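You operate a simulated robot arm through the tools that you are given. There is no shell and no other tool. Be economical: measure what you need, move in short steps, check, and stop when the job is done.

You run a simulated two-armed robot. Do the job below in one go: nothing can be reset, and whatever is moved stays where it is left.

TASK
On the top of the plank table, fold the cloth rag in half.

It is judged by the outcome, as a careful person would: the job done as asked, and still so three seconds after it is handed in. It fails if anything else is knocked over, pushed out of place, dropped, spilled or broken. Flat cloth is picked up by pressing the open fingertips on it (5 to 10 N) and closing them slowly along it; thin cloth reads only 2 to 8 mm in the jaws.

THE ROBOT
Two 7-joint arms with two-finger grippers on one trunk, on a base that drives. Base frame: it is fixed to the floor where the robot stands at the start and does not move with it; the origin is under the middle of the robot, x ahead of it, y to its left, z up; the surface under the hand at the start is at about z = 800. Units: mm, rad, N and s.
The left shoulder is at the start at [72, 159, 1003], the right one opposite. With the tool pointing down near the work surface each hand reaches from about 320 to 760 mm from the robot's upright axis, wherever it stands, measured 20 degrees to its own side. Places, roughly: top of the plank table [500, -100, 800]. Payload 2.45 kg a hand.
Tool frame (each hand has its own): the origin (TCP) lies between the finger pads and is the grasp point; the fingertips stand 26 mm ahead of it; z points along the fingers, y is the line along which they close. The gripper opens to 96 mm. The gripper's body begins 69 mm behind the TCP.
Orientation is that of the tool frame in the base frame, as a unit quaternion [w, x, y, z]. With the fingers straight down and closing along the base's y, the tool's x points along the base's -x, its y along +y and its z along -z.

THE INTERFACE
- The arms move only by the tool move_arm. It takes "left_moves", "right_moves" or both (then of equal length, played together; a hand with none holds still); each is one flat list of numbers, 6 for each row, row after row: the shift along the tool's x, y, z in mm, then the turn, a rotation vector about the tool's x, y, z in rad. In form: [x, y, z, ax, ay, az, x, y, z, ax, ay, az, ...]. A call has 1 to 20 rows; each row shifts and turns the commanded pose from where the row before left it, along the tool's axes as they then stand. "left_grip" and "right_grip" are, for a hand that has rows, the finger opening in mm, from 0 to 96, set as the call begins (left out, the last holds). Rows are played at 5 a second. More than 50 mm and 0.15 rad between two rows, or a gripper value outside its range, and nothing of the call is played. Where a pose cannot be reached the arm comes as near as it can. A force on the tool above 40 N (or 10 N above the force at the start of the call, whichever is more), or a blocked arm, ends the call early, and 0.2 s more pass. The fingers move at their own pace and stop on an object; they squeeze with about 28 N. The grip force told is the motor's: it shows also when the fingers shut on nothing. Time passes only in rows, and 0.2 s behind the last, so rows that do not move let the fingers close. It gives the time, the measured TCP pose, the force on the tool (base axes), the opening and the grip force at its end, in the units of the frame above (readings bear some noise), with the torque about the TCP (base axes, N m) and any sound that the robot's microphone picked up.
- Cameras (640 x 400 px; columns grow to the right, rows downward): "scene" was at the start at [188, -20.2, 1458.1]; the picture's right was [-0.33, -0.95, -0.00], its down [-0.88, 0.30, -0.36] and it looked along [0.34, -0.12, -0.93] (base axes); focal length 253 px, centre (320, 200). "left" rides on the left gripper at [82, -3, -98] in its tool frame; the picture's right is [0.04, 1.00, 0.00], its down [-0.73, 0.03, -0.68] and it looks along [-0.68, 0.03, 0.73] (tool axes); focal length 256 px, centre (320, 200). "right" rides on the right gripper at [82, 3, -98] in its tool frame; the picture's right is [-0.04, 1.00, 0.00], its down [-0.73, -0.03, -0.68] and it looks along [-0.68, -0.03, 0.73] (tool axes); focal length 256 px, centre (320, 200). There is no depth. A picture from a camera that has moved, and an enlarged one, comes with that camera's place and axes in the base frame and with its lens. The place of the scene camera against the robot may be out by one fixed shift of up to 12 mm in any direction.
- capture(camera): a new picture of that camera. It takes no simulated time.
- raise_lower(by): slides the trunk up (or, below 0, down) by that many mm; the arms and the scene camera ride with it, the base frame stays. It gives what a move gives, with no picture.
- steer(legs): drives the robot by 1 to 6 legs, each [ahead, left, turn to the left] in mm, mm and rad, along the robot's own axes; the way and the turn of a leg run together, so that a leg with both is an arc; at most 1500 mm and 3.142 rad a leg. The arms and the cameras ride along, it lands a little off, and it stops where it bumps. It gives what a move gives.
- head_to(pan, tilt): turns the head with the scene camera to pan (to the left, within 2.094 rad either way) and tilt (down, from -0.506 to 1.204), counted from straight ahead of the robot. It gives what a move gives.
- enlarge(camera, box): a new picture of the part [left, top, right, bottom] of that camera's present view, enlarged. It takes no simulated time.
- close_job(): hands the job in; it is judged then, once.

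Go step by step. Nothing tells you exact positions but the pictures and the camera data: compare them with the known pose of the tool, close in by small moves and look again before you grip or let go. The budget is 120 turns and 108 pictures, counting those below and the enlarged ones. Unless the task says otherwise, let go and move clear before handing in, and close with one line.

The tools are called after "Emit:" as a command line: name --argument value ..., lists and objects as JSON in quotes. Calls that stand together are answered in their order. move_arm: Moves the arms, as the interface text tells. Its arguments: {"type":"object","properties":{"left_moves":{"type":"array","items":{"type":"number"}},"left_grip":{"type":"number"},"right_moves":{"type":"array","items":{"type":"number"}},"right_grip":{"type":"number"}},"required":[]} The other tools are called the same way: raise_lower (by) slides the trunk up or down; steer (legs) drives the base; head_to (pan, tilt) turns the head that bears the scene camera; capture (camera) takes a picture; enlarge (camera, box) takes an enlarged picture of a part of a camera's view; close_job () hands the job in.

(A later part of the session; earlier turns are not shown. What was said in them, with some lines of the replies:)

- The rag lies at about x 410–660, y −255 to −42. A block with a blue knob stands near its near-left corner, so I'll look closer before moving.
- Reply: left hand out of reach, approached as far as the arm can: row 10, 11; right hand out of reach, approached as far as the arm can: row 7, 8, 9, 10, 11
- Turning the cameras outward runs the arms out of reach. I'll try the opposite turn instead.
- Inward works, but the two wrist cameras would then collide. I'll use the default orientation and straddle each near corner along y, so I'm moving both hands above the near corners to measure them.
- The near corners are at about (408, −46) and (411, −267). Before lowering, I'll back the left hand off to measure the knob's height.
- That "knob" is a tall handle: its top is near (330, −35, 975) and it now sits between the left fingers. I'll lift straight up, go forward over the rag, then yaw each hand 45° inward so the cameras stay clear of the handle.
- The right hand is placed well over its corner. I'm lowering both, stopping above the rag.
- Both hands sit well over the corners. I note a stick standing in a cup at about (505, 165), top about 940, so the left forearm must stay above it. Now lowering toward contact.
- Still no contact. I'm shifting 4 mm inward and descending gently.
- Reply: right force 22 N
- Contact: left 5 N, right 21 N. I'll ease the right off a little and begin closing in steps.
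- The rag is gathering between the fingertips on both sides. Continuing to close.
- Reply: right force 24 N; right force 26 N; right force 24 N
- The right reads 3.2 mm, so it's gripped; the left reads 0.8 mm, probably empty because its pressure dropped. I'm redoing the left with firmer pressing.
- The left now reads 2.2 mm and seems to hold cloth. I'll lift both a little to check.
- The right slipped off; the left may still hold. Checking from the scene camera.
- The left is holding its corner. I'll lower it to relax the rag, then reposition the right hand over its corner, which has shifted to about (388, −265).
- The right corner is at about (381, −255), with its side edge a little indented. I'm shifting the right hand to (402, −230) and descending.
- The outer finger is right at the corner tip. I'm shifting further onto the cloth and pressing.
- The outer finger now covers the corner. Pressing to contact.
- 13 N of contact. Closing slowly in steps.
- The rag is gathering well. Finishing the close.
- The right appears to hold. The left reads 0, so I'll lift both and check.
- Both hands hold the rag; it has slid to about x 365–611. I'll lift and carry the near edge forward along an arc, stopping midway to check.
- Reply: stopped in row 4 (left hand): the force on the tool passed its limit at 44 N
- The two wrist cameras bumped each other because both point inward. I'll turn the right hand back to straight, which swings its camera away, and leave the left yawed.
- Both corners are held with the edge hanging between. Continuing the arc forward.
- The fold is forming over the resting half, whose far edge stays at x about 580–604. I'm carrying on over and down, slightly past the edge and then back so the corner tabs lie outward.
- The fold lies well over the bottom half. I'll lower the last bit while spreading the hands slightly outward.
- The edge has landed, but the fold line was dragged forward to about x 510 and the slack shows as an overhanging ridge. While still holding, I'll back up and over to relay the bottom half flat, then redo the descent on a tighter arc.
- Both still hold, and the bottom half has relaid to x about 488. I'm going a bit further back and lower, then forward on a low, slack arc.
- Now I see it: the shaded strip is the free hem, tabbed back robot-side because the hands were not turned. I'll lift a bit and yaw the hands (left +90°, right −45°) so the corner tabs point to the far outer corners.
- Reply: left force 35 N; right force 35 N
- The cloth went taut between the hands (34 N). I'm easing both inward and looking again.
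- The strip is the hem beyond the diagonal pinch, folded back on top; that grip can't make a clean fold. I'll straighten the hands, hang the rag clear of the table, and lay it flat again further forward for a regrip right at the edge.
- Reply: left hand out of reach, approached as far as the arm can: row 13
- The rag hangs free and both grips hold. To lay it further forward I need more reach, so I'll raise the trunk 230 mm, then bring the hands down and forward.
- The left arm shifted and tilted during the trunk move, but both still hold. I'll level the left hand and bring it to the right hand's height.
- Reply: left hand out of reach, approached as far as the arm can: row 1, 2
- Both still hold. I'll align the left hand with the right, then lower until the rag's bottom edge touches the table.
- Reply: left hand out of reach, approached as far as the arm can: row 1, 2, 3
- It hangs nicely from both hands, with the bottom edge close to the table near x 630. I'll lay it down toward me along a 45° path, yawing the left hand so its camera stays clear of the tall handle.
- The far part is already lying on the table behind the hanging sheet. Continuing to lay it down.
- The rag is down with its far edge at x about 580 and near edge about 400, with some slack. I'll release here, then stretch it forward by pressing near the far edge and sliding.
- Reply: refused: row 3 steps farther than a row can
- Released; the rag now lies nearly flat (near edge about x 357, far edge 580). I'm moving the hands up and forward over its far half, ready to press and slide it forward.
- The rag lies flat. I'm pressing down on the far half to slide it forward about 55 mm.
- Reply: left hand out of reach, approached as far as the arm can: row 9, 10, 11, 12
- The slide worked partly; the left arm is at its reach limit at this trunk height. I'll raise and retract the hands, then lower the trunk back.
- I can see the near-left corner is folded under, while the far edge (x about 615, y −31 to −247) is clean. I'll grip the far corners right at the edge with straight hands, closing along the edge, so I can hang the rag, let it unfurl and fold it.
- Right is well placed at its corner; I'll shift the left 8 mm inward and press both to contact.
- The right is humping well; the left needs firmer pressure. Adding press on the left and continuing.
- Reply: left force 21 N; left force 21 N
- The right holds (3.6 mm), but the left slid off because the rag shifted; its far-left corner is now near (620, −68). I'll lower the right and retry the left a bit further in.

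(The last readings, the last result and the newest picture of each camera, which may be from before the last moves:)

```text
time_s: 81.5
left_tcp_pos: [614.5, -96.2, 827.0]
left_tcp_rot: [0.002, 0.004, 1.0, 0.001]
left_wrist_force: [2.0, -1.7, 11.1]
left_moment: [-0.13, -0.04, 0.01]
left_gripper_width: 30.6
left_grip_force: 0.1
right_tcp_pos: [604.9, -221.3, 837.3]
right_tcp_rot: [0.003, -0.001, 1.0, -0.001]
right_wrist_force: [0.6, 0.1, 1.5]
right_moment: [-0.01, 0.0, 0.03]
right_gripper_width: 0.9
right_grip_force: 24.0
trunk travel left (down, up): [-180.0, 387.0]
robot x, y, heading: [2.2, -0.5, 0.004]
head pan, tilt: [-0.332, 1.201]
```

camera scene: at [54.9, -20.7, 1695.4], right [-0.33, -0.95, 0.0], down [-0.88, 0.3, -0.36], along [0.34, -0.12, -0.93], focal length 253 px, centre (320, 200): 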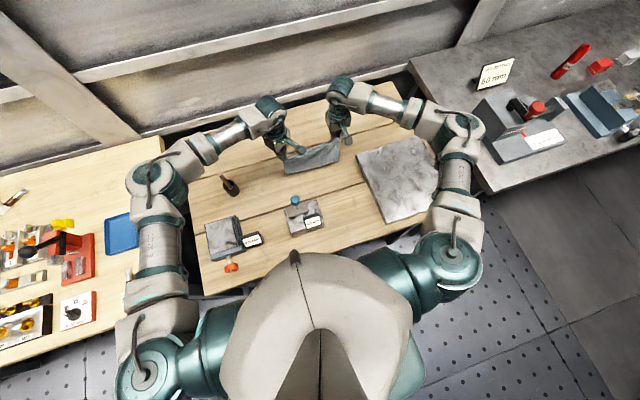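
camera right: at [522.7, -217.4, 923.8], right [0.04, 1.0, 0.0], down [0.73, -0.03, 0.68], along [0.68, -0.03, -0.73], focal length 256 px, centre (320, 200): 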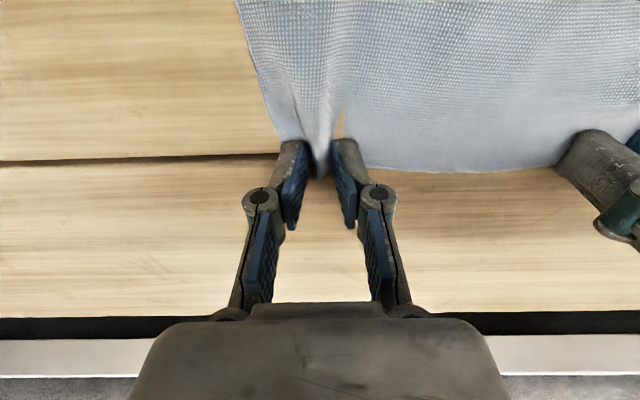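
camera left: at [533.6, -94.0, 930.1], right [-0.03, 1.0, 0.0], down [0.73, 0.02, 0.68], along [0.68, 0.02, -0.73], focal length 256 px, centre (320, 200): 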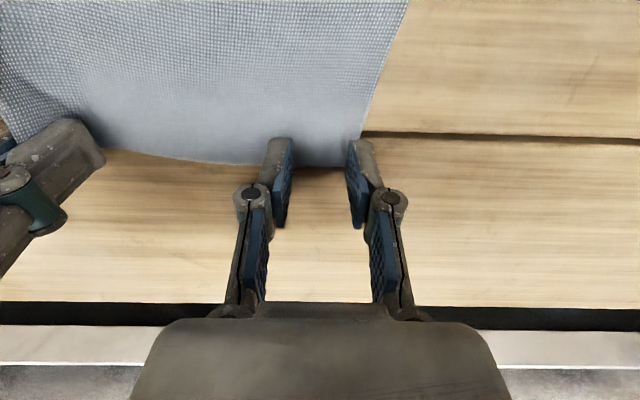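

Emit:
move_arm --left_moves '[0, 0, 0.1, 0, 0, 0]' --left_grip 26

Emit:
move_arm --left_moves '[0, 0, 0, 0, 0, 0]' --left_grip 22

Emit:
move_arm --left_moves '[0, 0, 0, 0, 0, 0]' --left_grip 18

Emit:
capture --camera "left"

```text
time_s: 81.9
left_tcp_pos: [613.9, -95.2, 827.2]
left_tcp_rot: [0.001, 0.005, 1.0, 0.001]
left_wrist_force: [1.2, -1.2, 15.6]
left_moment: [-0.19, -0.02, -0.01]
left_gripper_width: 26.1
left_grip_force: 0.0
right_tcp_pos: [604.5, -220.3, 838.1]
right_tcp_rot: [0.002, -0.001, 1.0, -0.002]
right_wrist_force: [-0.5, 0.9, 3.5]
right_moment: [0.02, -0.04, -0.01]
right_gripper_width: 4.1
right_grip_force: 26.4
trunk travel left (down, up): [-180.0, 387.0]
robot x, y, heading: [-1.7, 0.8, 0.003]
head pan, tilt: [-0.332, 1.201]
```

```text
time_s: 82.3
left_tcp_pos: [613.3, -96.2, 828.0]
left_tcp_rot: [0.001, 0.005, 1.0, 0.001]
left_wrist_force: [-0.2, -1.9, 19.5]
left_moment: [-0.2, 0.05, 0.05]
left_gripper_width: 22.0
left_grip_force: 0.0
right_tcp_pos: [604.9, -220.7, 839.1]
right_tcp_rot: [0.003, -0.001, 1.0, -0.002]
right_wrist_force: [-0.9, 2.7, -1.2]
right_moment: [0.03, 0.01, -0.03]
right_gripper_width: 4.3
right_grip_force: 30.5
trunk travel left (down, up): [-180.0, 387.0]
robot x, y, heading: [1.1, -0.6, -0.002]
head pan, tilt: [-0.332, 1.201]
```

```text
time_s: 82.7
left_tcp_pos: [614.1, -95.5, 826.9]
left_tcp_rot: [0.002, 0.004, 1.0, 0.001]
left_wrist_force: [0.3, -2.9, 21.0]
left_moment: [-0.33, 0.0, 0.01]
left_gripper_width: 19.4
left_grip_force: 0.8
right_tcp_pos: [604.4, -219.9, 837.9]
right_tcp_rot: [0.003, -0.001, 1.0, -0.002]
right_wrist_force: [0.6, 5.2, 0.2]
right_moment: [0.13, -0.03, -0.02]
right_gripper_width: 2.7
right_grip_force: 25.6
trunk travel left (down, up): [-180.0, 387.0]
robot x, y, heading: [1.3, -1.0, -0.001]
head pan, tilt: [-0.332, 1.201]
```

```text
21 pictures are left
camera left: at [531.5, -99.4, 923.6], right [-0.03, 1.0, 0.0], down [0.73, 0.02, 0.68], along [0.68, 0.02, -0.73], focal length 256 px, centre (320, 200)
```

left: 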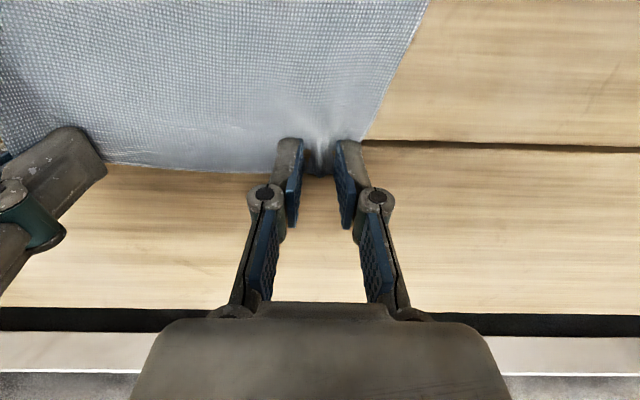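

The hump is forming between the left fingers now. Finishing the close.

Emit:
move_arm --left_moves '[0, 0, -0.3, 0, 0, 0]' --left_grip 14

Emit:
move_arm --left_moves '[0, 0, 0, 0, 0, 0]' --left_grip 10

Emit:
move_arm --left_moves '[0, 0, 0, 0, 0, 0]' --left_grip 6

Emit:
move_arm --left_moves '[0, 0, 0, 0, 0, 0, 0, 0, 0, 0, 0, 0]' --left_grip 0

Emit:
move_arm --left_moves '[0, 0, -5, 0, 0, 0, 0, 0, -15, 0, 0, 0, 0, 0, -20, 0, 0, 0, 0, 0, 0, 0, 0, 0]' --right_moves '[0, 0, 0, 0, 0, 0, 0, 0, -10, 0, 0, 0, 0, 0, -20, 0, 0, 0, 0, 0, 0, 0, 0, 0]'

Emit:
capture --camera "left"

```text
time_s: 83.1
left_tcp_pos: [612.2, -94.1, 828.0]
left_tcp_rot: [0.002, 0.005, 1.0, 0.0]
left_wrist_force: [1.1, -2.3, 22.2]
left_moment: [-0.25, 0.04, 0.03]
left_gripper_width: 13.4
left_grip_force: 0.1
right_tcp_pos: [604.9, -219.9, 839.6]
right_tcp_rot: [0.003, -0.001, 1.0, -0.002]
right_wrist_force: [0.2, 4.3, 0.1]
right_moment: [0.13, 0.01, -0.01]
right_gripper_width: 3.6
right_grip_force: 25.5
trunk travel left (down, up): [-180.0, 387.0]
robot x, y, heading: [4.5, 0.8, 0.002]
head pan, tilt: [-0.332, 1.201]
```

```text
time_s: 83.5
left_tcp_pos: [613.5, -96.2, 827.4]
left_tcp_rot: [0.002, 0.005, 1.0, 0.001]
left_wrist_force: [0.3, -3.4, 20.7]
left_moment: [-0.24, 0.03, 0.0]
left_gripper_width: 9.5
left_grip_force: 0.2
right_tcp_pos: [603.4, -220.5, 838.1]
right_tcp_rot: [0.002, -0.001, 1.0, -0.003]
right_wrist_force: [-0.1, 3.4, 2.6]
right_moment: [0.12, -0.03, -0.01]
right_gripper_width: 3.5
right_grip_force: 26.4
trunk travel left (down, up): [-180.0, 387.0]
robot x, y, heading: [1.8, 3.3, 0.002]
head pan, tilt: [-0.332, 1.201]
```

```text
time_s: 83.9
left_tcp_pos: [612.5, -95.8, 826.8]
left_tcp_rot: [0.0, 0.005, 1.0, 0.001]
left_wrist_force: [-1.1, -5.9, 19.2]
left_moment: [-0.23, -0.07, -0.02]
left_gripper_width: 6.8
left_grip_force: 0.5
right_tcp_pos: [604.1, -220.0, 838.6]
right_tcp_rot: [0.002, -0.001, 1.0, -0.002]
right_wrist_force: [0.1, 4.9, 0.4]
right_moment: [0.33, -0.03, 0.06]
right_gripper_width: 1.4
right_grip_force: 26.9
trunk travel left (down, up): [-180.0, 387.0]
robot x, y, heading: [0.7, 4.0, -0.005]
head pan, tilt: [-0.332, 1.201]
```

```text
time_s: 84.5
left_tcp_pos: [613.6, -96.8, 825.6]
left_tcp_rot: [0.001, 0.006, 1.0, 0.002]
left_wrist_force: [0.2, -9.7, 18.6]
left_moment: [-0.28, 0.06, 0.0]
left_gripper_width: 1.4
left_grip_force: 26.7
right_tcp_pos: [603.6, -221.5, 837.1]
right_tcp_rot: [0.003, -0.001, 1.0, -0.002]
right_wrist_force: [0.9, 7.6, -1.8]
right_moment: [0.16, 0.02, 0.0]
right_gripper_width: 2.9
right_grip_force: 28.8
trunk travel left (down, up): [-180.0, 387.0]
robot x, y, heading: [-1.4, 0.1, -0.003]
head pan, tilt: [-0.332, 1.201]
```

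```text
time_s: 85.5
left_tcp_pos: [614.8, -96.8, 865.7]
left_tcp_rot: [0.0, 0.004, 1.0, 0.001]
left_wrist_force: [-1.2, -4.8, -0.2]
left_moment: [-0.12, 0.02, -0.02]
left_gripper_width: 3.6
left_grip_force: 25.8
right_tcp_pos: [605.0, -220.0, 867.2]
right_tcp_rot: [0.002, -0.001, 1.0, -0.001]
right_wrist_force: [-0.1, 1.8, 0.6]
right_moment: [0.02, -0.02, 0.02]
right_gripper_width: 2.5
right_grip_force: 32.5
trunk travel left (down, up): [-180.0, 387.0]
robot x, y, heading: [-0.1, 0.1, -0.001]
head pan, tilt: [-0.332, 1.201]
```

```text
20 pictures are left
camera left: at [532.8, -100.6, 962.2], right [-0.03, 1.0, 0.0], down [0.73, 0.02, 0.68], along [0.68, 0.02, -0.73], focal length 256 px, centre (320, 200)
```

left: 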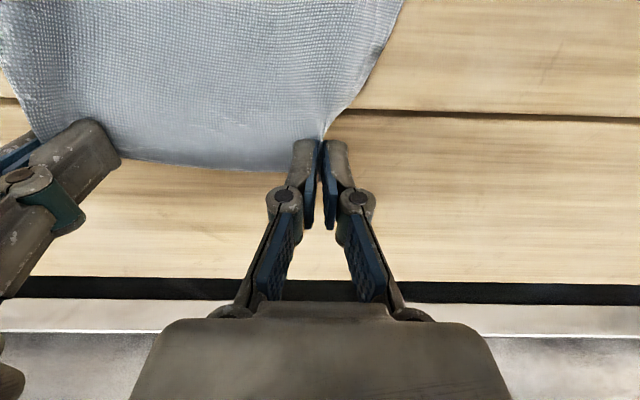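

Both hands now hold the far edge right at its corners (3.6 and 2.5 mm). I'll lift the rag clear so the tucked-under corner drops free.

Emit:
move_arm --left_moves '[8, 0.5, -28.6, 0, 0, 0, 8, 0.5, -28.6, 0, 0, 0, 8, 0.5, -28.6, 0, 0, 0, 8, 0.5, -28.6, 0, 0, 0, 8, 0.5, -28.6, 0, 0, 0, 8, 0.5, -28.6, 0, 0, 0, 8, 0.5, -28.6, 0, 0, 0, 8, 0.5, -28.6, 0, 0, 0, 0, 0, 0, 0, 0, 0, 0, 0, 0, 0, 0, 0]' --right_moves '[7, -0.5, -28.6, 0, 0, 0, 7, -0.5, -28.6, 0, 0, 0, 7, -0.5, -28.6, 0, 0, 0, 7, -0.5, -28.6, 0, 0, 0, 7, -0.5, -28.6, 0, 0, 0, 7, -0.5, -28.6, 0, 0, 0, 7, -0.5, -28.6, 0, 0, 0, 7, -0.5, -28.6, 0, 0, 0, 0, 0, 0, 0, 0, 0, 0, 0, 0, 0, 0, 0]'

Emit:
enlarge --camera "scene" --box '[200, 0, 440, 180]'

```text
time_s: 87.7
left_tcp_pos: [551.4, -95.1, 1095.4]
left_tcp_rot: [0.001, 0.005, 1.0, 0.001]
left_wrist_force: [-0.9, -25.1, 0.4]
left_moment: [-0.66, -0.03, 0.02]
left_gripper_width: 2.3
left_grip_force: 27.0
right_tcp_pos: [547.7, -225.8, 1097.0]
right_tcp_rot: [0.002, -0.002, 1.0, -0.001]
right_wrist_force: [0.2, 25.3, -0.7]
right_moment: [0.61, -0.04, 0.06]
right_gripper_width: 2.3
right_grip_force: 27.5
trunk travel left (down, up): [-180.0, 387.0]
robot x, y, heading: [-0.2, 0.4, 0.003]
head pan, tilt: [-0.332, 1.201]
```

```text
2.22 times, centred on (320, 90) of scene
camera zoom: at [184.4, -20.8, 1463.5], right [-0.33, -0.95, 0.0], down [-0.88, 0.3, -0.36], along [0.34, -0.12, -0.93], focal length 562 px, centre (320, 444)
```

zoom: 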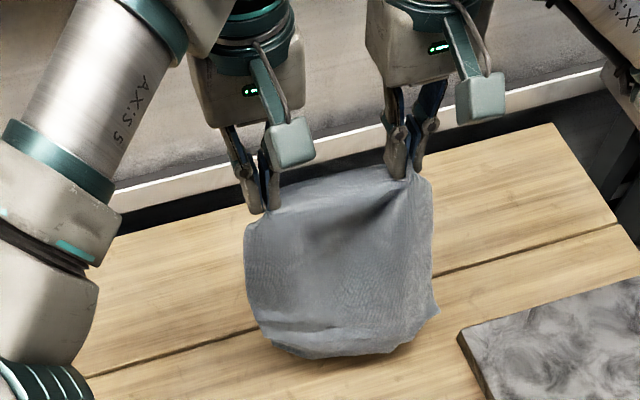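

The edge is tight between the hands and the bottom just touches the table. I'll ease inward 3 mm each and raise a little so it hangs free.

Emit:
move_arm --left_moves '[3, -3, -12, 0, 0, 0, 3, 0, -12, 0, 0, 0, 3, 0, -12, 0, 0, 0, 0, 0, 0, 0, 0, 0, 0, 0, 0, 0, 0, 0, 0, 0, 0, 0, 0, 0]' --right_moves '[3, 3, -12, 0, 0, 0, 3, 0, -12, 0, 0, 0, 3, 0, -12, 0, 0, 0, 0, 0, 0, 0, 0, 0, 0, 0, 0, 0, 0, 0, 0, 0, 0, 0, 0, 0]'

Emit:
enlarge --camera "scene" --box '[200, 0, 440, 180]'

```text
time_s: 89.1
left_tcp_pos: [543.2, -97.3, 1130.6]
left_tcp_rot: [0.002, 0.004, 1.0, 0.001]
left_wrist_force: [0.2, -5.3, 0.0]
left_moment: [-0.09, -0.04, 0.02]
left_gripper_width: 3.1
left_grip_force: 30.6
right_tcp_pos: [540.1, -221.9, 1131.7]
right_tcp_rot: [0.002, -0.001, 1.0, -0.001]
right_wrist_force: [0.1, 4.8, 0.1]
right_moment: [0.13, -0.02, 0.04]
right_gripper_width: 3.4
right_grip_force: 30.5
trunk travel left (down, up): [-180.0, 387.0]
robot x, y, heading: [-0.7, 1.7, -0.003]
head pan, tilt: [-0.332, 1.201]
```

```text
2.22 times, centred on (320, 90) of scene
camera zoom: at [183.7, -20.8, 1463.6], right [-0.33, -0.95, 0.0], down [-0.88, 0.3, -0.36], along [0.34, -0.12, -0.93], focal length 562 px, centre (320, 444)
```

zoom: 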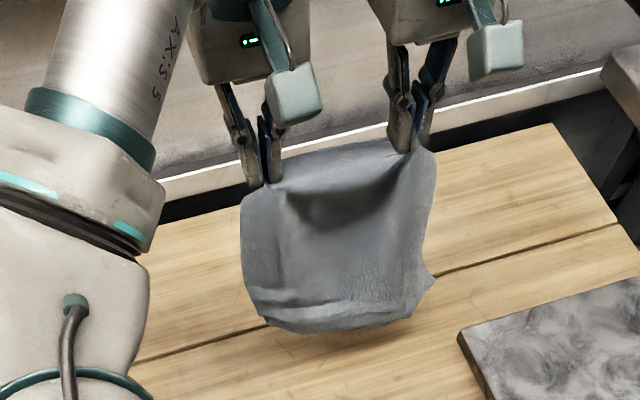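

It hangs full length and free, about 256 mm. I'll lower it to touch near x 565 and lay the bottom half down toward me.

Emit:
move_arm --left_moves '[-8, 0, 16, 0, 0, 0, -8, 0, 16, 0, 0, 0, -7, 0, 16, 0, 0, 0, 0, 0, 5, 0, 0, 0, 15, 0, 18.2, 0, 0, 0, 17, 0, 18.2, 0, 0, 0, 17, 0, 18.2, 0, 0, 0, 17, 0, 18.2, 0, 0, 0, 17, 0, 18.2, 0, 0, 0, 17, 0, 18.2, 0, 0, 0, 17, 0, 18.2, 0, 0, 0, 0, 0, 0, 0, 0, 0]' --right_moves '[-9, 0, 16, 0, 0, 0, -9, 0, 16, 0, 0, 0, -8, 0, 16, 0, 0, 0, 0, 0, 5, 0, 0, 0, 15, 0, 18.2, 0, 0, 0, 17, 0, 18.2, 0, 0, 0, 17, 0, 18.2, 0, 0, 0, 17, 0, 18.2, 0, 0, 0, 17, 0, 18.2, 0, 0, 0, 17, 0, 18.2, 0, 0, 0, 17, 0, 18.2, 0, 0, 0, 0, 0, 0, 0, 0, 0]'

Emit:
capture --camera "right"

Emit:
enlarge --camera "scene" --box '[220, 60, 420, 220]'

```text
time_s: 91.7
left_tcp_pos: [445.8, -95.5, 951.4]
left_tcp_rot: [0.0, 0.005, 1.0, 0.001]
left_wrist_force: [-0.1, -18.2, 1.3]
left_moment: [-0.44, -0.02, 0.07]
left_gripper_width: 1.9
left_grip_force: 29.8
right_tcp_pos: [449.5, -223.5, 952.8]
right_tcp_rot: [0.002, 0.0, 1.0, -0.001]
right_wrist_force: [-0.6, 17.9, 0.6]
right_moment: [0.47, -0.03, -0.01]
right_gripper_width: 1.8
right_grip_force: 28.8
trunk travel left (down, up): [-180.0, 387.0]
robot x, y, heading: [1.7, 0.8, 0.001]
head pan, tilt: [-0.332, 1.201]
```

```text
17 pictures are left
camera right: at [365.8, -218.1, 1049.7], right [0.04, 1.0, 0.0], down [0.73, -0.03, 0.68], along [0.68, -0.03, -0.73], focal length 256 px, centre (320, 200)
```

right: 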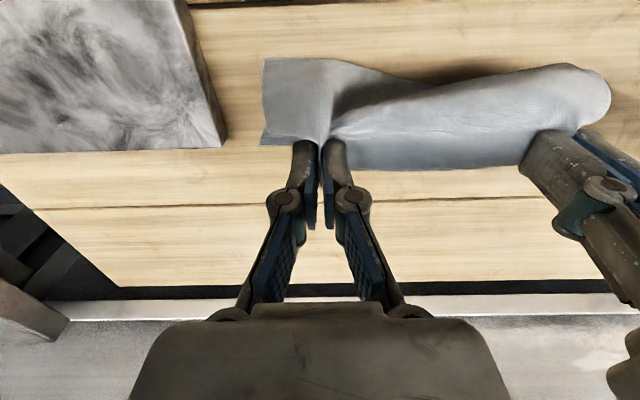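

```text
2.50 times, centred on (320, 140) of scene
camera zoom: at [183.7, -20.5, 1463.6], right [-0.33, -0.95, 0.0], down [-0.88, 0.3, -0.36], along [0.34, -0.12, -0.93], focal length 633 px, centre (320, 350)
```

zoom: 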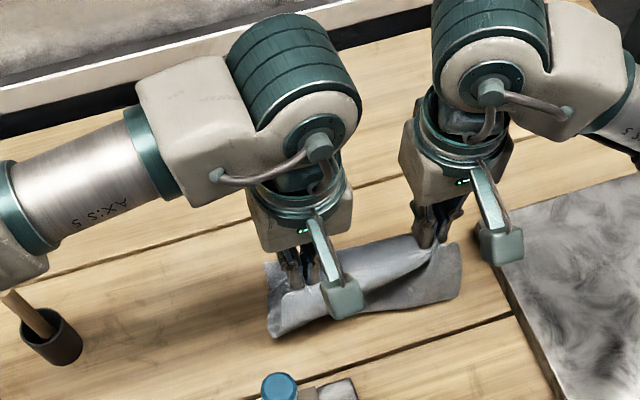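

The bottom half is on the table behind the sheet, its edge at about x 512 and the contact line about 430. I'll lay back a little further, then carry the top edge forward and down to meet x about 505.

Emit:
move_arm --left_moves '[12, -1, 10, 0, 0, 0, 12, -1, 10, 0, 0, 0, 10, 0, 10, 0, 0, 0, 0, 0, 0, 0, 0, 0, -14, 0, 5, 0, 0, 0, -14, 0, 6, 0, 0, 0, -13, 0, 10, 0, 0, 0, -12, 0, 10, 0, 0, 0, -10, 0, 10, 0, 0, 0, -10, 0, 10, 0, 0, 0, -8, 0, 10, 0, 0, 0, 0, 0, 0, 0, 0, 0]' --right_moves '[12, 1, 10, 0, 0, 0, 12, 1, 10, 0, 0, 0, 10, 0, 10, 0, 0, 0, 0, 0, 0, 0, 0, 0, -14, 0, 5, 0, 0, 0, -14, 0, 6, 0, 0, 0, -13, 0, 10, 0, 0, 0, -12, 0, 10, 0, 0, 0, -10, 0, 10, 0, 0, 0, -10, 0, 10, 0, 0, 0, -8, 0, 10, 0, 0, 0, 0, 0, 0, 0, 0, 0]'

Emit:
capture --camera "right"

Emit:
enlarge --camera "scene" --box '[220, 60, 420, 220]'

```text
time_s: 94.3
left_tcp_pos: [494.2, -95.3, 859.8]
left_tcp_rot: [0.001, 0.005, 1.0, 0.002]
left_wrist_force: [-0.4, -1.4, 0.7]
left_moment: [-0.08, 0.01, 0.03]
left_gripper_width: 2.9
left_grip_force: 25.5
right_tcp_pos: [497.3, -218.6, 861.9]
right_tcp_rot: [0.001, -0.001, 1.0, -0.001]
right_wrist_force: [0.0, 2.7, 2.3]
right_moment: [0.12, 0.0, -0.03]
right_gripper_width: 1.5
right_grip_force: 29.2
trunk travel left (down, up): [-180.0, 387.0]
robot x, y, heading: [-3.2, -0.3, 0.001]
head pan, tilt: [-0.332, 1.201]
```

```text
15 pictures are left
camera right: at [415.8, -213.3, 958.2], right [0.04, 1.0, 0.0], down [0.73, -0.03, 0.68], along [0.68, -0.03, -0.73], focal length 256 px, centre (320, 200)
```

right: 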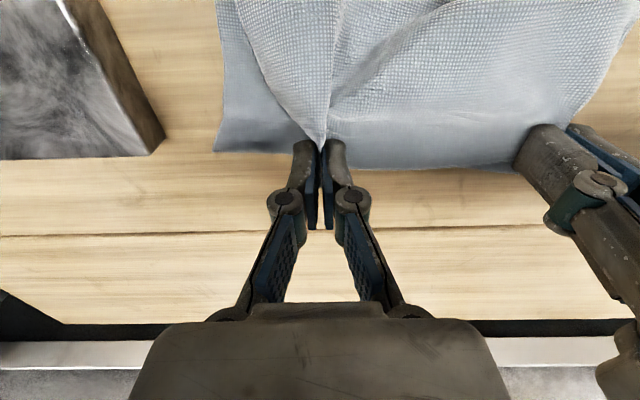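

```text
2.50 times, centred on (320, 140) of scene
camera zoom: at [183.7, -20.3, 1463.7], right [-0.33, -0.95, 0.0], down [-0.88, 0.3, -0.36], along [0.34, -0.12, -0.93], focal length 633 px, centre (320, 350)
```

zoom: 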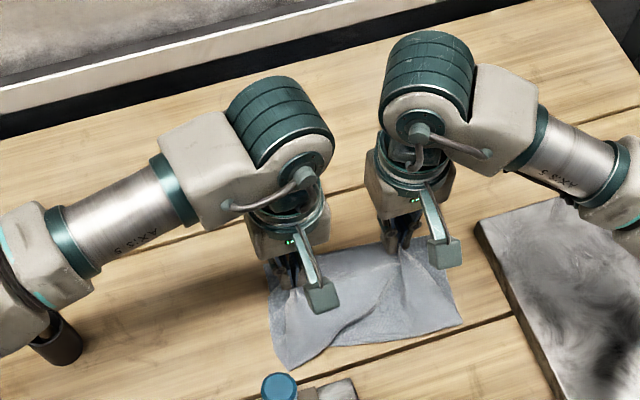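

The top edge is close. I need the bottom layer's far-left corner to align, so I'll check with the left camera.

Emit:
capture --camera "left"

```text
13 pictures are left
camera left: at [411.8, -100.0, 956.5], right [-0.03, 1.0, 0.0], down [0.73, 0.02, 0.68], along [0.68, 0.02, -0.73], focal length 256 px, centre (320, 200)
```

left: 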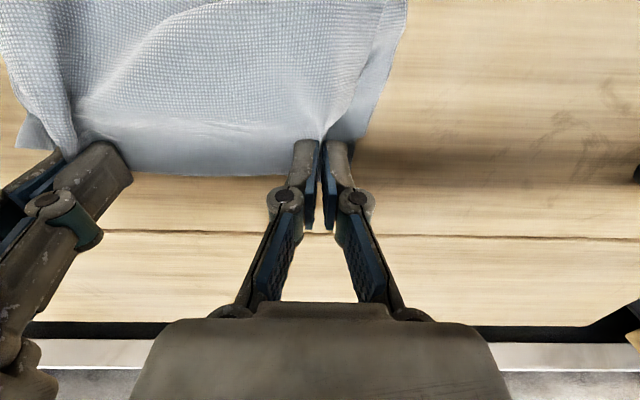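

The bottom layer's far edge runs from about (515, −70) to (511, −293). I'll bring the top edge over to match (24 mm to the right), lower and release.

Emit:
move_arm --left_moves '[-2.5, -6, 6.5, 0, 0, 0, -2.5, -6, 6.5, 0, 0, 0, -2.5, -6, 6.5, 0, 0, 0, -2.5, -6, 6.5, 0, 0, 0, 0, 0, 2, 0, 0, 0, 0, 0, 0, 0, 0, 0]' --right_moves '[-2, -6, 6.5, 0, 0, 0, -2, -6, 6.5, 0, 0, 0, -2, -6, 6.5, 0, 0, 0, -2, -6, 6.5, 0, 0, 0, 0, 0, 4, 0, 0, 0, 0, 0, 0, 0, 0, 0]'

Emit:
capture --camera "right"

```text
time_s: 95.7
left_tcp_pos: [502.5, -122.1, 833.5]
left_tcp_rot: [0.001, 0.005, 1.0, 0.0]
left_wrist_force: [0.7, -2.7, 0.7]
left_moment: [-0.15, -0.02, -0.01]
left_gripper_width: 1.7
left_grip_force: 29.7
right_tcp_pos: [503.6, -244.7, 830.1]
right_tcp_rot: [0.001, -0.001, 1.0, -0.001]
right_wrist_force: [0.1, 2.1, -0.6]
right_moment: [0.17, 0.02, 0.0]
right_gripper_width: 3.3
right_grip_force: 25.7
trunk travel left (down, up): [-180.0, 387.0]
robot x, y, heading: [-0.0, 2.7, -0.001]
head pan, tilt: [-0.332, 1.201]
```

```text
12 pictures are left
camera right: at [422.2, -239.4, 927.4], right [0.04, 1.0, 0.0], down [0.73, -0.03, 0.68], along [0.68, -0.03, -0.73], focal length 256 px, centre (320, 200)
```

right: 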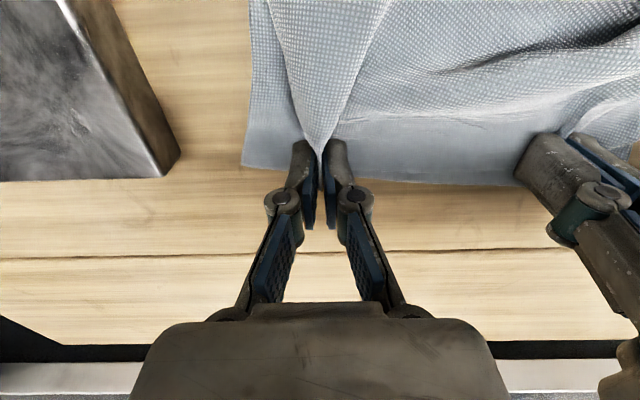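

The top edge sits about 15–20 mm short of the bottom edge with some slack behind it. I'll move the hands forward a bit, then release.

Emit:
move_arm --left_moves '[-6, 0, -5, 0, 0, 0, -8, 0, 0, 0, 0, 0, -9, 2, 0, 0, 0, 0, 0, 2, 4, 0, 0, 0, 0, 0, 0, 0, 0, 0]' --right_moves '[-4, 0, -6, 0, 0, 0, -6, 0, 0, 0, 0, 0, -6, -3, 0, 0, 0, 0, 0, -2, 4, 0, 0, 0, 0, 0, 0, 0, 0, 0]'

Emit:
move_arm --left_moves '[0, 0, 0, 0, 0, 0, 0, 0, 0, 0, 0, 0]' --right_moves '[0, 0, 0, 0, 0, 0, 0, 0, 0, 0, 0, 0]' --left_grip 40 --right_grip 40

Emit:
move_arm --left_moves '[0, 0, -10, 0, 0, 0, 0, 0, -40, 0, 0, 0, 0, 0, -45, 0, 0, 0, 0, 25, -40, 0, 0, 0, 0, 40, -20, 0, 0, 0, 0, 40, 0, 0, 0, 0]' --right_moves '[0, 0, -10, 0, 0, 0, 0, 0, -40, 0, 0, 0, 0, 0, -45, 0, 0, 0, 0, -25, -40, 0, 0, 0, 0, -40, -20, 0, 0, 0, 0, -40, 0, 0, 0, 0]'

Emit:
enlarge --camera "scene" --box '[240, 100, 400, 225]'

```text
time_s: 96.9
left_tcp_pos: [525.4, -117.9, 831.9]
left_tcp_rot: [0.001, 0.005, 1.0, -0.001]
left_wrist_force: [-1.2, -24.3, -0.2]
left_moment: [-0.64, 0.04, 0.06]
left_gripper_width: 2.0
left_grip_force: 27.5
right_tcp_pos: [520.0, -247.8, 831.4]
right_tcp_rot: [0.002, -0.002, 1.0, 0.0]
right_wrist_force: [1.0, 23.0, 0.6]
right_moment: [0.63, 0.01, -0.02]
right_gripper_width: 2.0
right_grip_force: 28.8
trunk travel left (down, up): [-180.0, 387.0]
robot x, y, heading: [-0.2, 1.7, 0.001]
head pan, tilt: [-0.332, 1.201]
```

```text
time_s: 97.5
left_tcp_pos: [526.8, -116.3, 832.2]
left_tcp_rot: [0.001, 0.005, 1.0, 0.002]
left_wrist_force: [0.3, 1.0, 0.4]
left_moment: [0.0, 0.01, 0.02]
left_gripper_width: 40.1
left_grip_force: 0.1
right_tcp_pos: [519.4, -250.4, 831.3]
right_tcp_rot: [0.002, -0.002, 1.0, -0.002]
right_wrist_force: [0.2, -0.5, -0.1]
right_moment: [0.0, 0.02, 0.02]
right_gripper_width: 40.4
right_grip_force: 0.0
trunk travel left (down, up): [-180.0, 387.0]
robot x, y, heading: [-1.6, 0.9, 0.001]
head pan, tilt: [-0.332, 1.201]
```

```text
time_s: 98.9
left_tcp_pos: [524.8, -11.5, 987.3]
left_tcp_rot: [0.0, 0.005, 1.0, 0.002]
left_wrist_force: [0.4, -0.5, -0.2]
left_moment: [-0.02, -0.05, 0.04]
left_gripper_width: 40.0
left_grip_force: 0.0
right_tcp_pos: [522.1, -354.8, 986.7]
right_tcp_rot: [0.001, -0.002, 1.0, -0.001]
right_wrist_force: [-0.1, 0.0, -0.3]
right_moment: [0.03, 0.02, 0.03]
right_gripper_width: 39.9
right_grip_force: 0.0
trunk travel left (down, up): [-180.0, 387.0]
robot x, y, heading: [-3.8, -2.6, 0.0]
head pan, tilt: [-0.332, 1.201]
```

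```text
3.20 times, centred on (320, 162) of scene
camera zoom: at [184.5, -19.7, 1463.4], right [-0.33, -0.95, 0.0], down [-0.88, 0.3, -0.36], along [0.34, -0.12, -0.93], focal length 810 px, centre (320, 320)
```

zoom: 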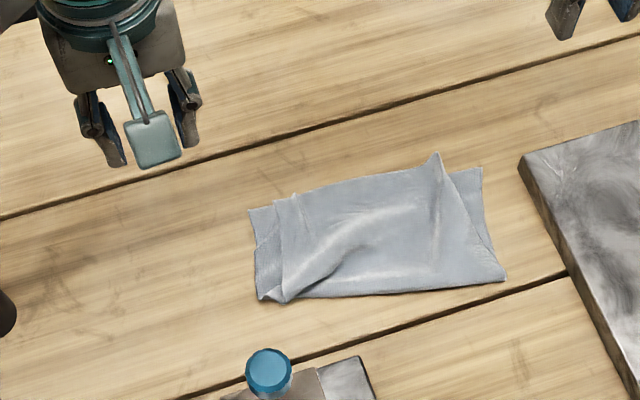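

The rag is now folded in half, with the far edges and fold well placed. The top layer is gathered a little, leaving strips of about 20 mm showing at both sides, so I'll smooth it by pressing lightly and drawing both hands outward together.

Emit:
move_arm --left_moves '[5.5, -28.4, 0, 0, 0, 0, 5.5, -28.4, 0, 0, 0, 0, 5.5, -28.4, 0, 0, 0, 0, 5.5, -28.4, 0, 0, 0, 0, 0, 0, 40, 0, 0, 0, 0, 0, 40, 0, 0, 0, 0, 0, 40, 0, 0, 0, 0, 0, 25, 0, 0, 0, 0, 0, 9, 0, 0, 0, 0, 0, 0, 0, 0, 0]' --right_moves '[4.8, 28.8, 0, 0, 0, 0, 4.8, 28.8, 0, 0, 0, 0, 4.8, 28.8, 0, 0, 0, 0, 4.8, 28.8, 0, 0, 0, 0, 0, 0, 40, 0, 0, 0, 0, 0, 40, 0, 0, 0, 0, 0, 40, 0, 0, 0, 0, 0, 25, 0, 0, 0, 0, 0, 9, 0, 0, 0, 0, 0, 0, 0, 0, 0]' --left_grip 0 --right_grip 0

Emit:
capture --camera "right"

Emit:
capture --camera "left"

```text
time_s: 101.1
left_tcp_pos: [504.5, -125.7, 833.1]
left_tcp_rot: [0.0, 0.004, 1.0, 0.001]
left_wrist_force: [0.2, 0.6, 0.2]
left_moment: [-0.01, 0.0, 0.02]
left_gripper_width: 0.0
left_grip_force: 28.3
right_tcp_pos: [500.6, -239.9, 832.0]
right_tcp_rot: [0.002, 0.0, 1.0, -0.002]
right_wrist_force: [-0.5, 0.4, 0.0]
right_moment: [0.01, 0.0, -0.04]
right_gripper_width: 0.0
right_grip_force: 28.4
trunk travel left (down, up): [-180.0, 387.0]
robot x, y, heading: [1.0, 2.0, 0.001]
head pan, tilt: [-0.332, 1.201]
```

```text
10 pictures are left
camera right: at [419.4, -234.2, 929.7], right [0.04, 1.0, 0.0], down [0.73, -0.03, 0.68], along [0.68, -0.03, -0.73], focal length 256 px, centre (320, 200)
```

right: 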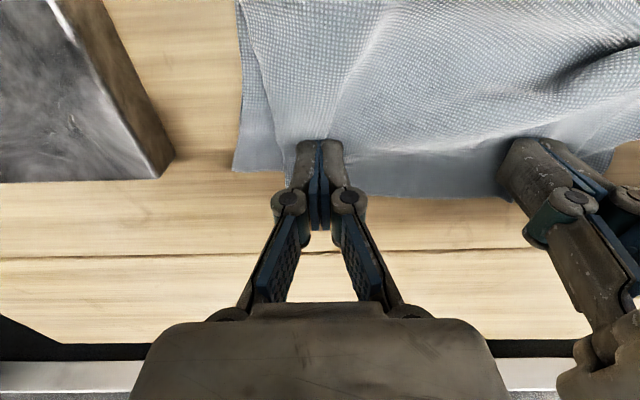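

```text
9 pictures are left
camera left: at [422.7, -129.7, 929.2], right [-0.03, 1.0, 0.0], down [0.73, 0.02, 0.68], along [0.68, 0.02, -0.73], focal length 256 px, centre (320, 200)
```

left: 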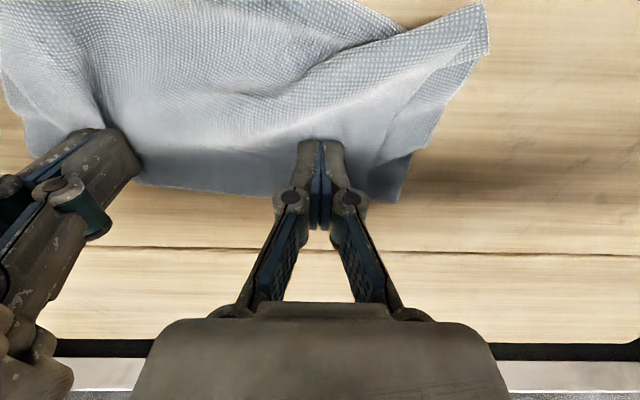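

The left corner mainly needs to go forward, the right one outward. Pressing lightly and smoothing that way.

Emit:
move_arm --left_moves '[0, 0, 3, 0, 0, 0, 0, 0, 2, 0, 0, 0, 0, 0, 1, 0, 0, 0, 0, 0, 0, 0, 0, 0]' --right_moves '[0, 0, 3, 0, 0, 0, 0, 0, 2, 0, 0, 0, 0, 0, 0.5, 0, 0, 0, 0, 0, 0, 0, 0, 0]'

```text
time_s: 102.1
left_tcp_pos: [504.1, -126.0, 828.4]
left_tcp_rot: [0.0, 0.005, 1.0, 0.0]
left_wrist_force: [0.1, 0.3, -0.1]
left_moment: [0.01, 0.02, -0.01]
left_gripper_width: 0.2
left_grip_force: 27.9
right_tcp_pos: [501.4, -240.4, 827.7]
right_tcp_rot: [0.002, -0.001, 1.0, -0.001]
right_wrist_force: [-0.5, -0.5, 1.6]
right_moment: [-0.02, -0.02, 0.0]
right_gripper_width: 0.1
right_grip_force: 28.2
trunk travel left (down, up): [-180.0, 387.0]
robot x, y, heading: [-1.3, -0.7, -0.001]
head pan, tilt: [-0.332, 1.201]
```

Emit:
move_arm --left_moves '[0, 0, 1, 0, 0, 0, 0, 0, 0, 0, 0, 0]' --right_moves '[0, 0, 0.2, 0, 0, 0, 0, 0, 0, 0, 0, 0]'

Emit:
move_arm --left_moves '[-3, 1.5, 0, 0, 0, 0, -3, 1.5, 0, 0, 0, 0, -3, 1.5, 0, 0, 0, 0, -3, 1.5, 0, 0, 0, 0, -3, 1.5, 0, 0, 0, 0, -3, 1.5, 0, 0, 0, 0, 0, 0, -15, 0, 0, 0]' --right_moves '[-1, -4, 0, 0, 0, 0, -1, -4, 0, 0, 0, 0, -1, -4, 0, 0, 0, 0, -1, -4, 0, 0, 0, 0, -1, -4, 0, 0, 0, 0, -1, -4, 0, 0, 0, 0, 0, 0, -15, 0, 0, 0]'

Emit:
move_arm --left_moves '[0, 0, -45, 0, 0, 0, 0, 0, -45, 0, 0, 0, 0, 25, -40, 0, 0, 0, 0, 40, 0, 0, 0, 0, 0, 40, 0, 0, 0, 0]' --right_moves '[0, 0, -45, 0, 0, 0, 0, 0, -45, 0, 0, 0, 0, -25, -40, 0, 0, 0, 0, -40, 0, 0, 0, 0, 0, -40, 0, 0, 0, 0]'

Emit:
enlarge --camera "scene" --box '[240, 100, 400, 225]'

```text
time_s: 102.7
left_tcp_pos: [503.2, -125.9, 827.2]
left_tcp_rot: [0.0, 0.005, 1.0, 0.001]
left_wrist_force: [0.8, 0.5, 1.0]
left_moment: [0.0, 0.02, -0.02]
left_gripper_width: 0.1
left_grip_force: 27.6
right_tcp_pos: [501.2, -239.3, 827.6]
right_tcp_rot: [0.003, 0.0, 1.0, -0.002]
right_wrist_force: [1.0, 0.7, 3.6]
right_moment: [-0.03, -0.03, -0.01]
right_gripper_width: 0.0
right_grip_force: 28.2
trunk travel left (down, up): [-180.0, 387.0]
robot x, y, heading: [0.4, 0.8, -0.002]
head pan, tilt: [-0.332, 1.201]
```

```text
time_s: 104.3
left_tcp_pos: [521.5, -118.0, 839.5]
left_tcp_rot: [0.001, 0.005, 1.0, 0.002]
left_wrist_force: [0.2, 0.3, 0.1]
left_moment: [0.01, -0.01, 0.03]
left_gripper_width: 0.1
left_grip_force: 28.3
right_tcp_pos: [506.4, -267.0, 841.7]
right_tcp_rot: [0.002, -0.001, 1.0, -0.002]
right_wrist_force: [-0.7, -0.1, 0.6]
right_moment: [-0.03, -0.01, 0.0]
right_gripper_width: 0.1
right_grip_force: 28.6
trunk travel left (down, up): [-180.0, 387.0]
robot x, y, heading: [-2.1, -1.3, 0.003]
head pan, tilt: [-0.332, 1.201]
```

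```text
time_s: 105.5
left_tcp_pos: [523.1, -10.8, 972.3]
left_tcp_rot: [0.0, 0.006, 1.0, 0.001]
left_wrist_force: [-0.1, -0.2, -0.2]
left_moment: [-0.02, -0.01, 0.0]
left_gripper_width: 0.0
left_grip_force: 27.9
right_tcp_pos: [505.4, -367.6, 976.2]
right_tcp_rot: [0.002, -0.002, 1.0, -0.002]
right_wrist_force: [0.0, -0.2, -0.1]
right_moment: [0.0, -0.02, 0.02]
right_gripper_width: 0.1
right_grip_force: 28.0
trunk travel left (down, up): [-180.0, 387.0]
robot x, y, heading: [0.3, -7.2, -0.0]
head pan, tilt: [-0.332, 1.201]
```

```text
3.20 times, centred on (320, 162) of scene
camera zoom: at [183.3, -19.7, 1463.7], right [-0.33, -0.95, 0.0], down [-0.88, 0.3, -0.36], along [0.34, -0.12, -0.93], focal length 810 px, centre (320, 320)
```

zoom: 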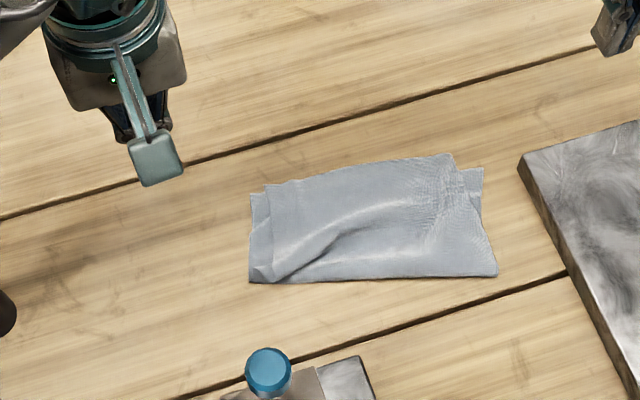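

Much better: edges are nearly aligned with a slight wrinkle. One more light pass: the left holds its corner while the right draws the top layer outward.

Emit:
move_arm --left_moves '[5.8, -21, 0, 0, 0, 0, 5.8, -21, 0, 0, 0, 0, 5.8, -21, 0, 0, 0, 0, 5.8, -21, 0, 0, 0, 0, 0, 0, 40, 0, 0, 0, 0, 0, 40, 0, 0, 0, 0, 0, 40, 0, 0, 0, 0, 0, 18, 0, 0, 0, 0, 0, 5.5, 0, 0, 0, 0, 0, 1, 0, 0, 0, 0, 0, 0, 0, 0, 0]' --right_moves '[2.5, 32, 0, 0, 0, 0, 2.5, 32, 0, 0, 0, 0, 2.5, 32, 0, 0, 0, 0, 2.5, 32, 0, 0, 0, 0, 0, 0, 40, 0, 0, 0, 0, 0, 40, 0, 0, 0, 0, 0, 40, 0, 0, 0, 0, 0, 20, 0, 0, 0, 0, 0, 7, 0, 0, 0, 0, 0, 1, 0, 0, 0, 0, 0, 0, 0, 0, 0]'

```text
time_s: 107.9
left_tcp_pos: [499.2, -96.4, 829.0]
left_tcp_rot: [0.002, 0.004, 1.0, 0.001]
left_wrist_force: [0.2, 0.1, 1.3]
left_moment: [-0.01, 0.01, -0.03]
left_gripper_width: 0.0
left_grip_force: 28.2
right_tcp_pos: [498.6, -241.5, 826.5]
right_tcp_rot: [0.005, -0.001, 1.0, -0.002]
right_wrist_force: [5.5, -2.7, 24.4]
right_moment: [-0.24, -0.2, -0.02]
right_gripper_width: 0.0
right_grip_force: 27.6
trunk travel left (down, up): [-180.0, 387.0]
robot x, y, heading: [0.2, -1.3, -0.001]
head pan, tilt: [-0.332, 1.201]
```

Emit:
move_arm --left_moves '[0, 0, 0.4, 0, 0, 0, 0, 0, 0, 0, 0, 0]' --right_moves '[0, 0, -1.3, 0, 0, 0, 0, 0, 0, 0, 0, 0]'

Emit:
move_arm --left_moves '[0, 0.5, 0, 0, 0, 0, 0, 0.5, 0, 0, 0, 0, 0, 0.5, 0, 0, 0, 0, 0, 0.5, 0, 0, 0, 0, 0, 0.5, 0, 0, 0, 0, 0, 0.5, 0, 0, 0, 0, 0, 0, -15, 0, 0, 0]' --right_moves '[0, -4, 0, 0, 0, 0, 0, -4, 0, 0, 0, 0, 0, -4, 0, 0, 0, 0, 0, -4, 0, 0, 0, 0, 0, -4, 0, 0, 0, 0, 0, -4, 0, 0, 0, 0, 0, 0, -15, 0, 0, 0]'

Emit:
move_arm --left_moves '[0, 0, -45, 0, 0, 0, 0, 0, -45, 0, 0, 0, 0, 25, -40, 0, 0, 0, 0, 40, 0, 0, 0, 0, 0, 30, 0, 0, 0, 0]' --right_moves '[0, 0, -45, 0, 0, 0, 0, 0, -45, 0, 0, 0, 0, -25, -40, 0, 0, 0, 0, -40, 0, 0, 0, 0, 0, -40, 0, 0, 0, 0]'

Emit:
enlarge --camera "scene" --box '[240, 100, 400, 225]'

Emit:
capture --camera "scene"

```text
time_s: 108.5
left_tcp_pos: [498.2, -96.1, 827.5]
left_tcp_rot: [0.001, 0.004, 1.0, 0.001]
left_wrist_force: [0.4, -0.1, 0.9]
left_moment: [0.0, 0.03, 0.0]
left_gripper_width: 0.0
left_grip_force: 28.5
right_tcp_pos: [497.4, -240.2, 825.7]
right_tcp_rot: [0.002, -0.001, 1.0, -0.002]
right_wrist_force: [4.5, -3.3, 23.7]
right_moment: [-0.26, -0.23, -0.03]
right_gripper_width: 0.2
right_grip_force: 28.0
trunk travel left (down, up): [-180.0, 387.0]
robot x, y, heading: [-1.0, 1.5, -0.0]
head pan, tilt: [-0.332, 1.201]
```

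```text
time_s: 110.1
left_tcp_pos: [499.2, -93.7, 840.7]
left_tcp_rot: [0.0, 0.004, 1.0, 0.001]
left_wrist_force: [-1.1, -0.1, 1.3]
left_moment: [0.0, -0.01, 0.02]
left_gripper_width: 0.2
left_grip_force: 28.4
right_tcp_pos: [498.2, -266.1, 837.8]
right_tcp_rot: [0.0, 0.001, 1.0, -0.001]
right_wrist_force: [0.5, -0.6, 0.4]
right_moment: [0.0, 0.0, -0.01]
right_gripper_width: 0.2
right_grip_force: 27.7
trunk travel left (down, up): [-180.0, 387.0]
robot x, y, heading: [3.3, -0.8, 0.0]
head pan, tilt: [-0.332, 1.201]
```

```text
time_s: 111.3
left_tcp_pos: [500.6, 4.4, 971.7]
left_tcp_rot: [0.001, 0.004, 1.0, 0.002]
left_wrist_force: [0.2, -0.2, 0.9]
left_moment: [0.03, -0.03, -0.01]
left_gripper_width: 0.0
left_grip_force: 28.7
right_tcp_pos: [497.1, -371.9, 972.9]
right_tcp_rot: [0.002, -0.001, 1.0, -0.002]
right_wrist_force: [1.1, 0.1, -0.5]
right_moment: [0.01, -0.02, -0.02]
right_gripper_width: 0.1
right_grip_force: 28.3
trunk travel left (down, up): [-180.0, 387.0]
robot x, y, heading: [-1.9, -2.4, 0.003]
head pan, tilt: [-0.332, 1.201]
```

```text
3.20 times, centred on (320, 162) of scene
camera zoom: at [183.0, -20.2, 1463.7], right [-0.33, -0.95, 0.0], down [-0.88, 0.3, -0.36], along [0.34, -0.12, -0.93], focal length 810 px, centre (320, 320)
```

zoom: 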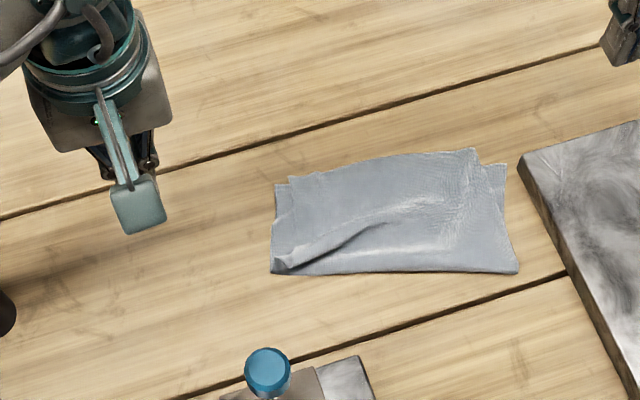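

```text
6 pictures are left
camera scene: at [183.0, -20.2, 1463.7], right [-0.33, -0.95, 0.0], down [-0.88, 0.3, -0.36], along [0.34, -0.12, -0.93], focal length 253 px, centre (320, 200)
```

scene: 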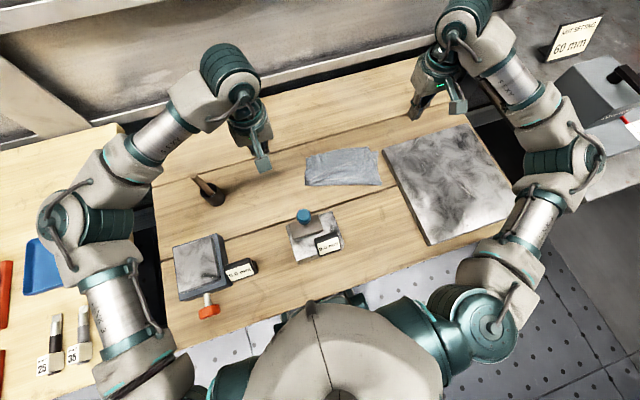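

The rag lies folded in half, near and far edges meeting within a small offset. Everything else on the table is in place and both hands are clear, so I'm handing in.

Emit:
close_job

```text
The job is handed in.
```

I folded the rag in half on the plank table and handed the job in. The far edges meet closely. At the far corners a strip of the bottom layer shows, about 25 mm on the right and 15 mm on the left, and one shallow diagonal wrinkle remains. The first diagonal grip left the edge tucked back, so I laid the rag out again and regripped it. The folded rag ended up a little to the right and nearer the robot than where it started. In the last picture nothing else on the table looks moved, and both hands were clear.
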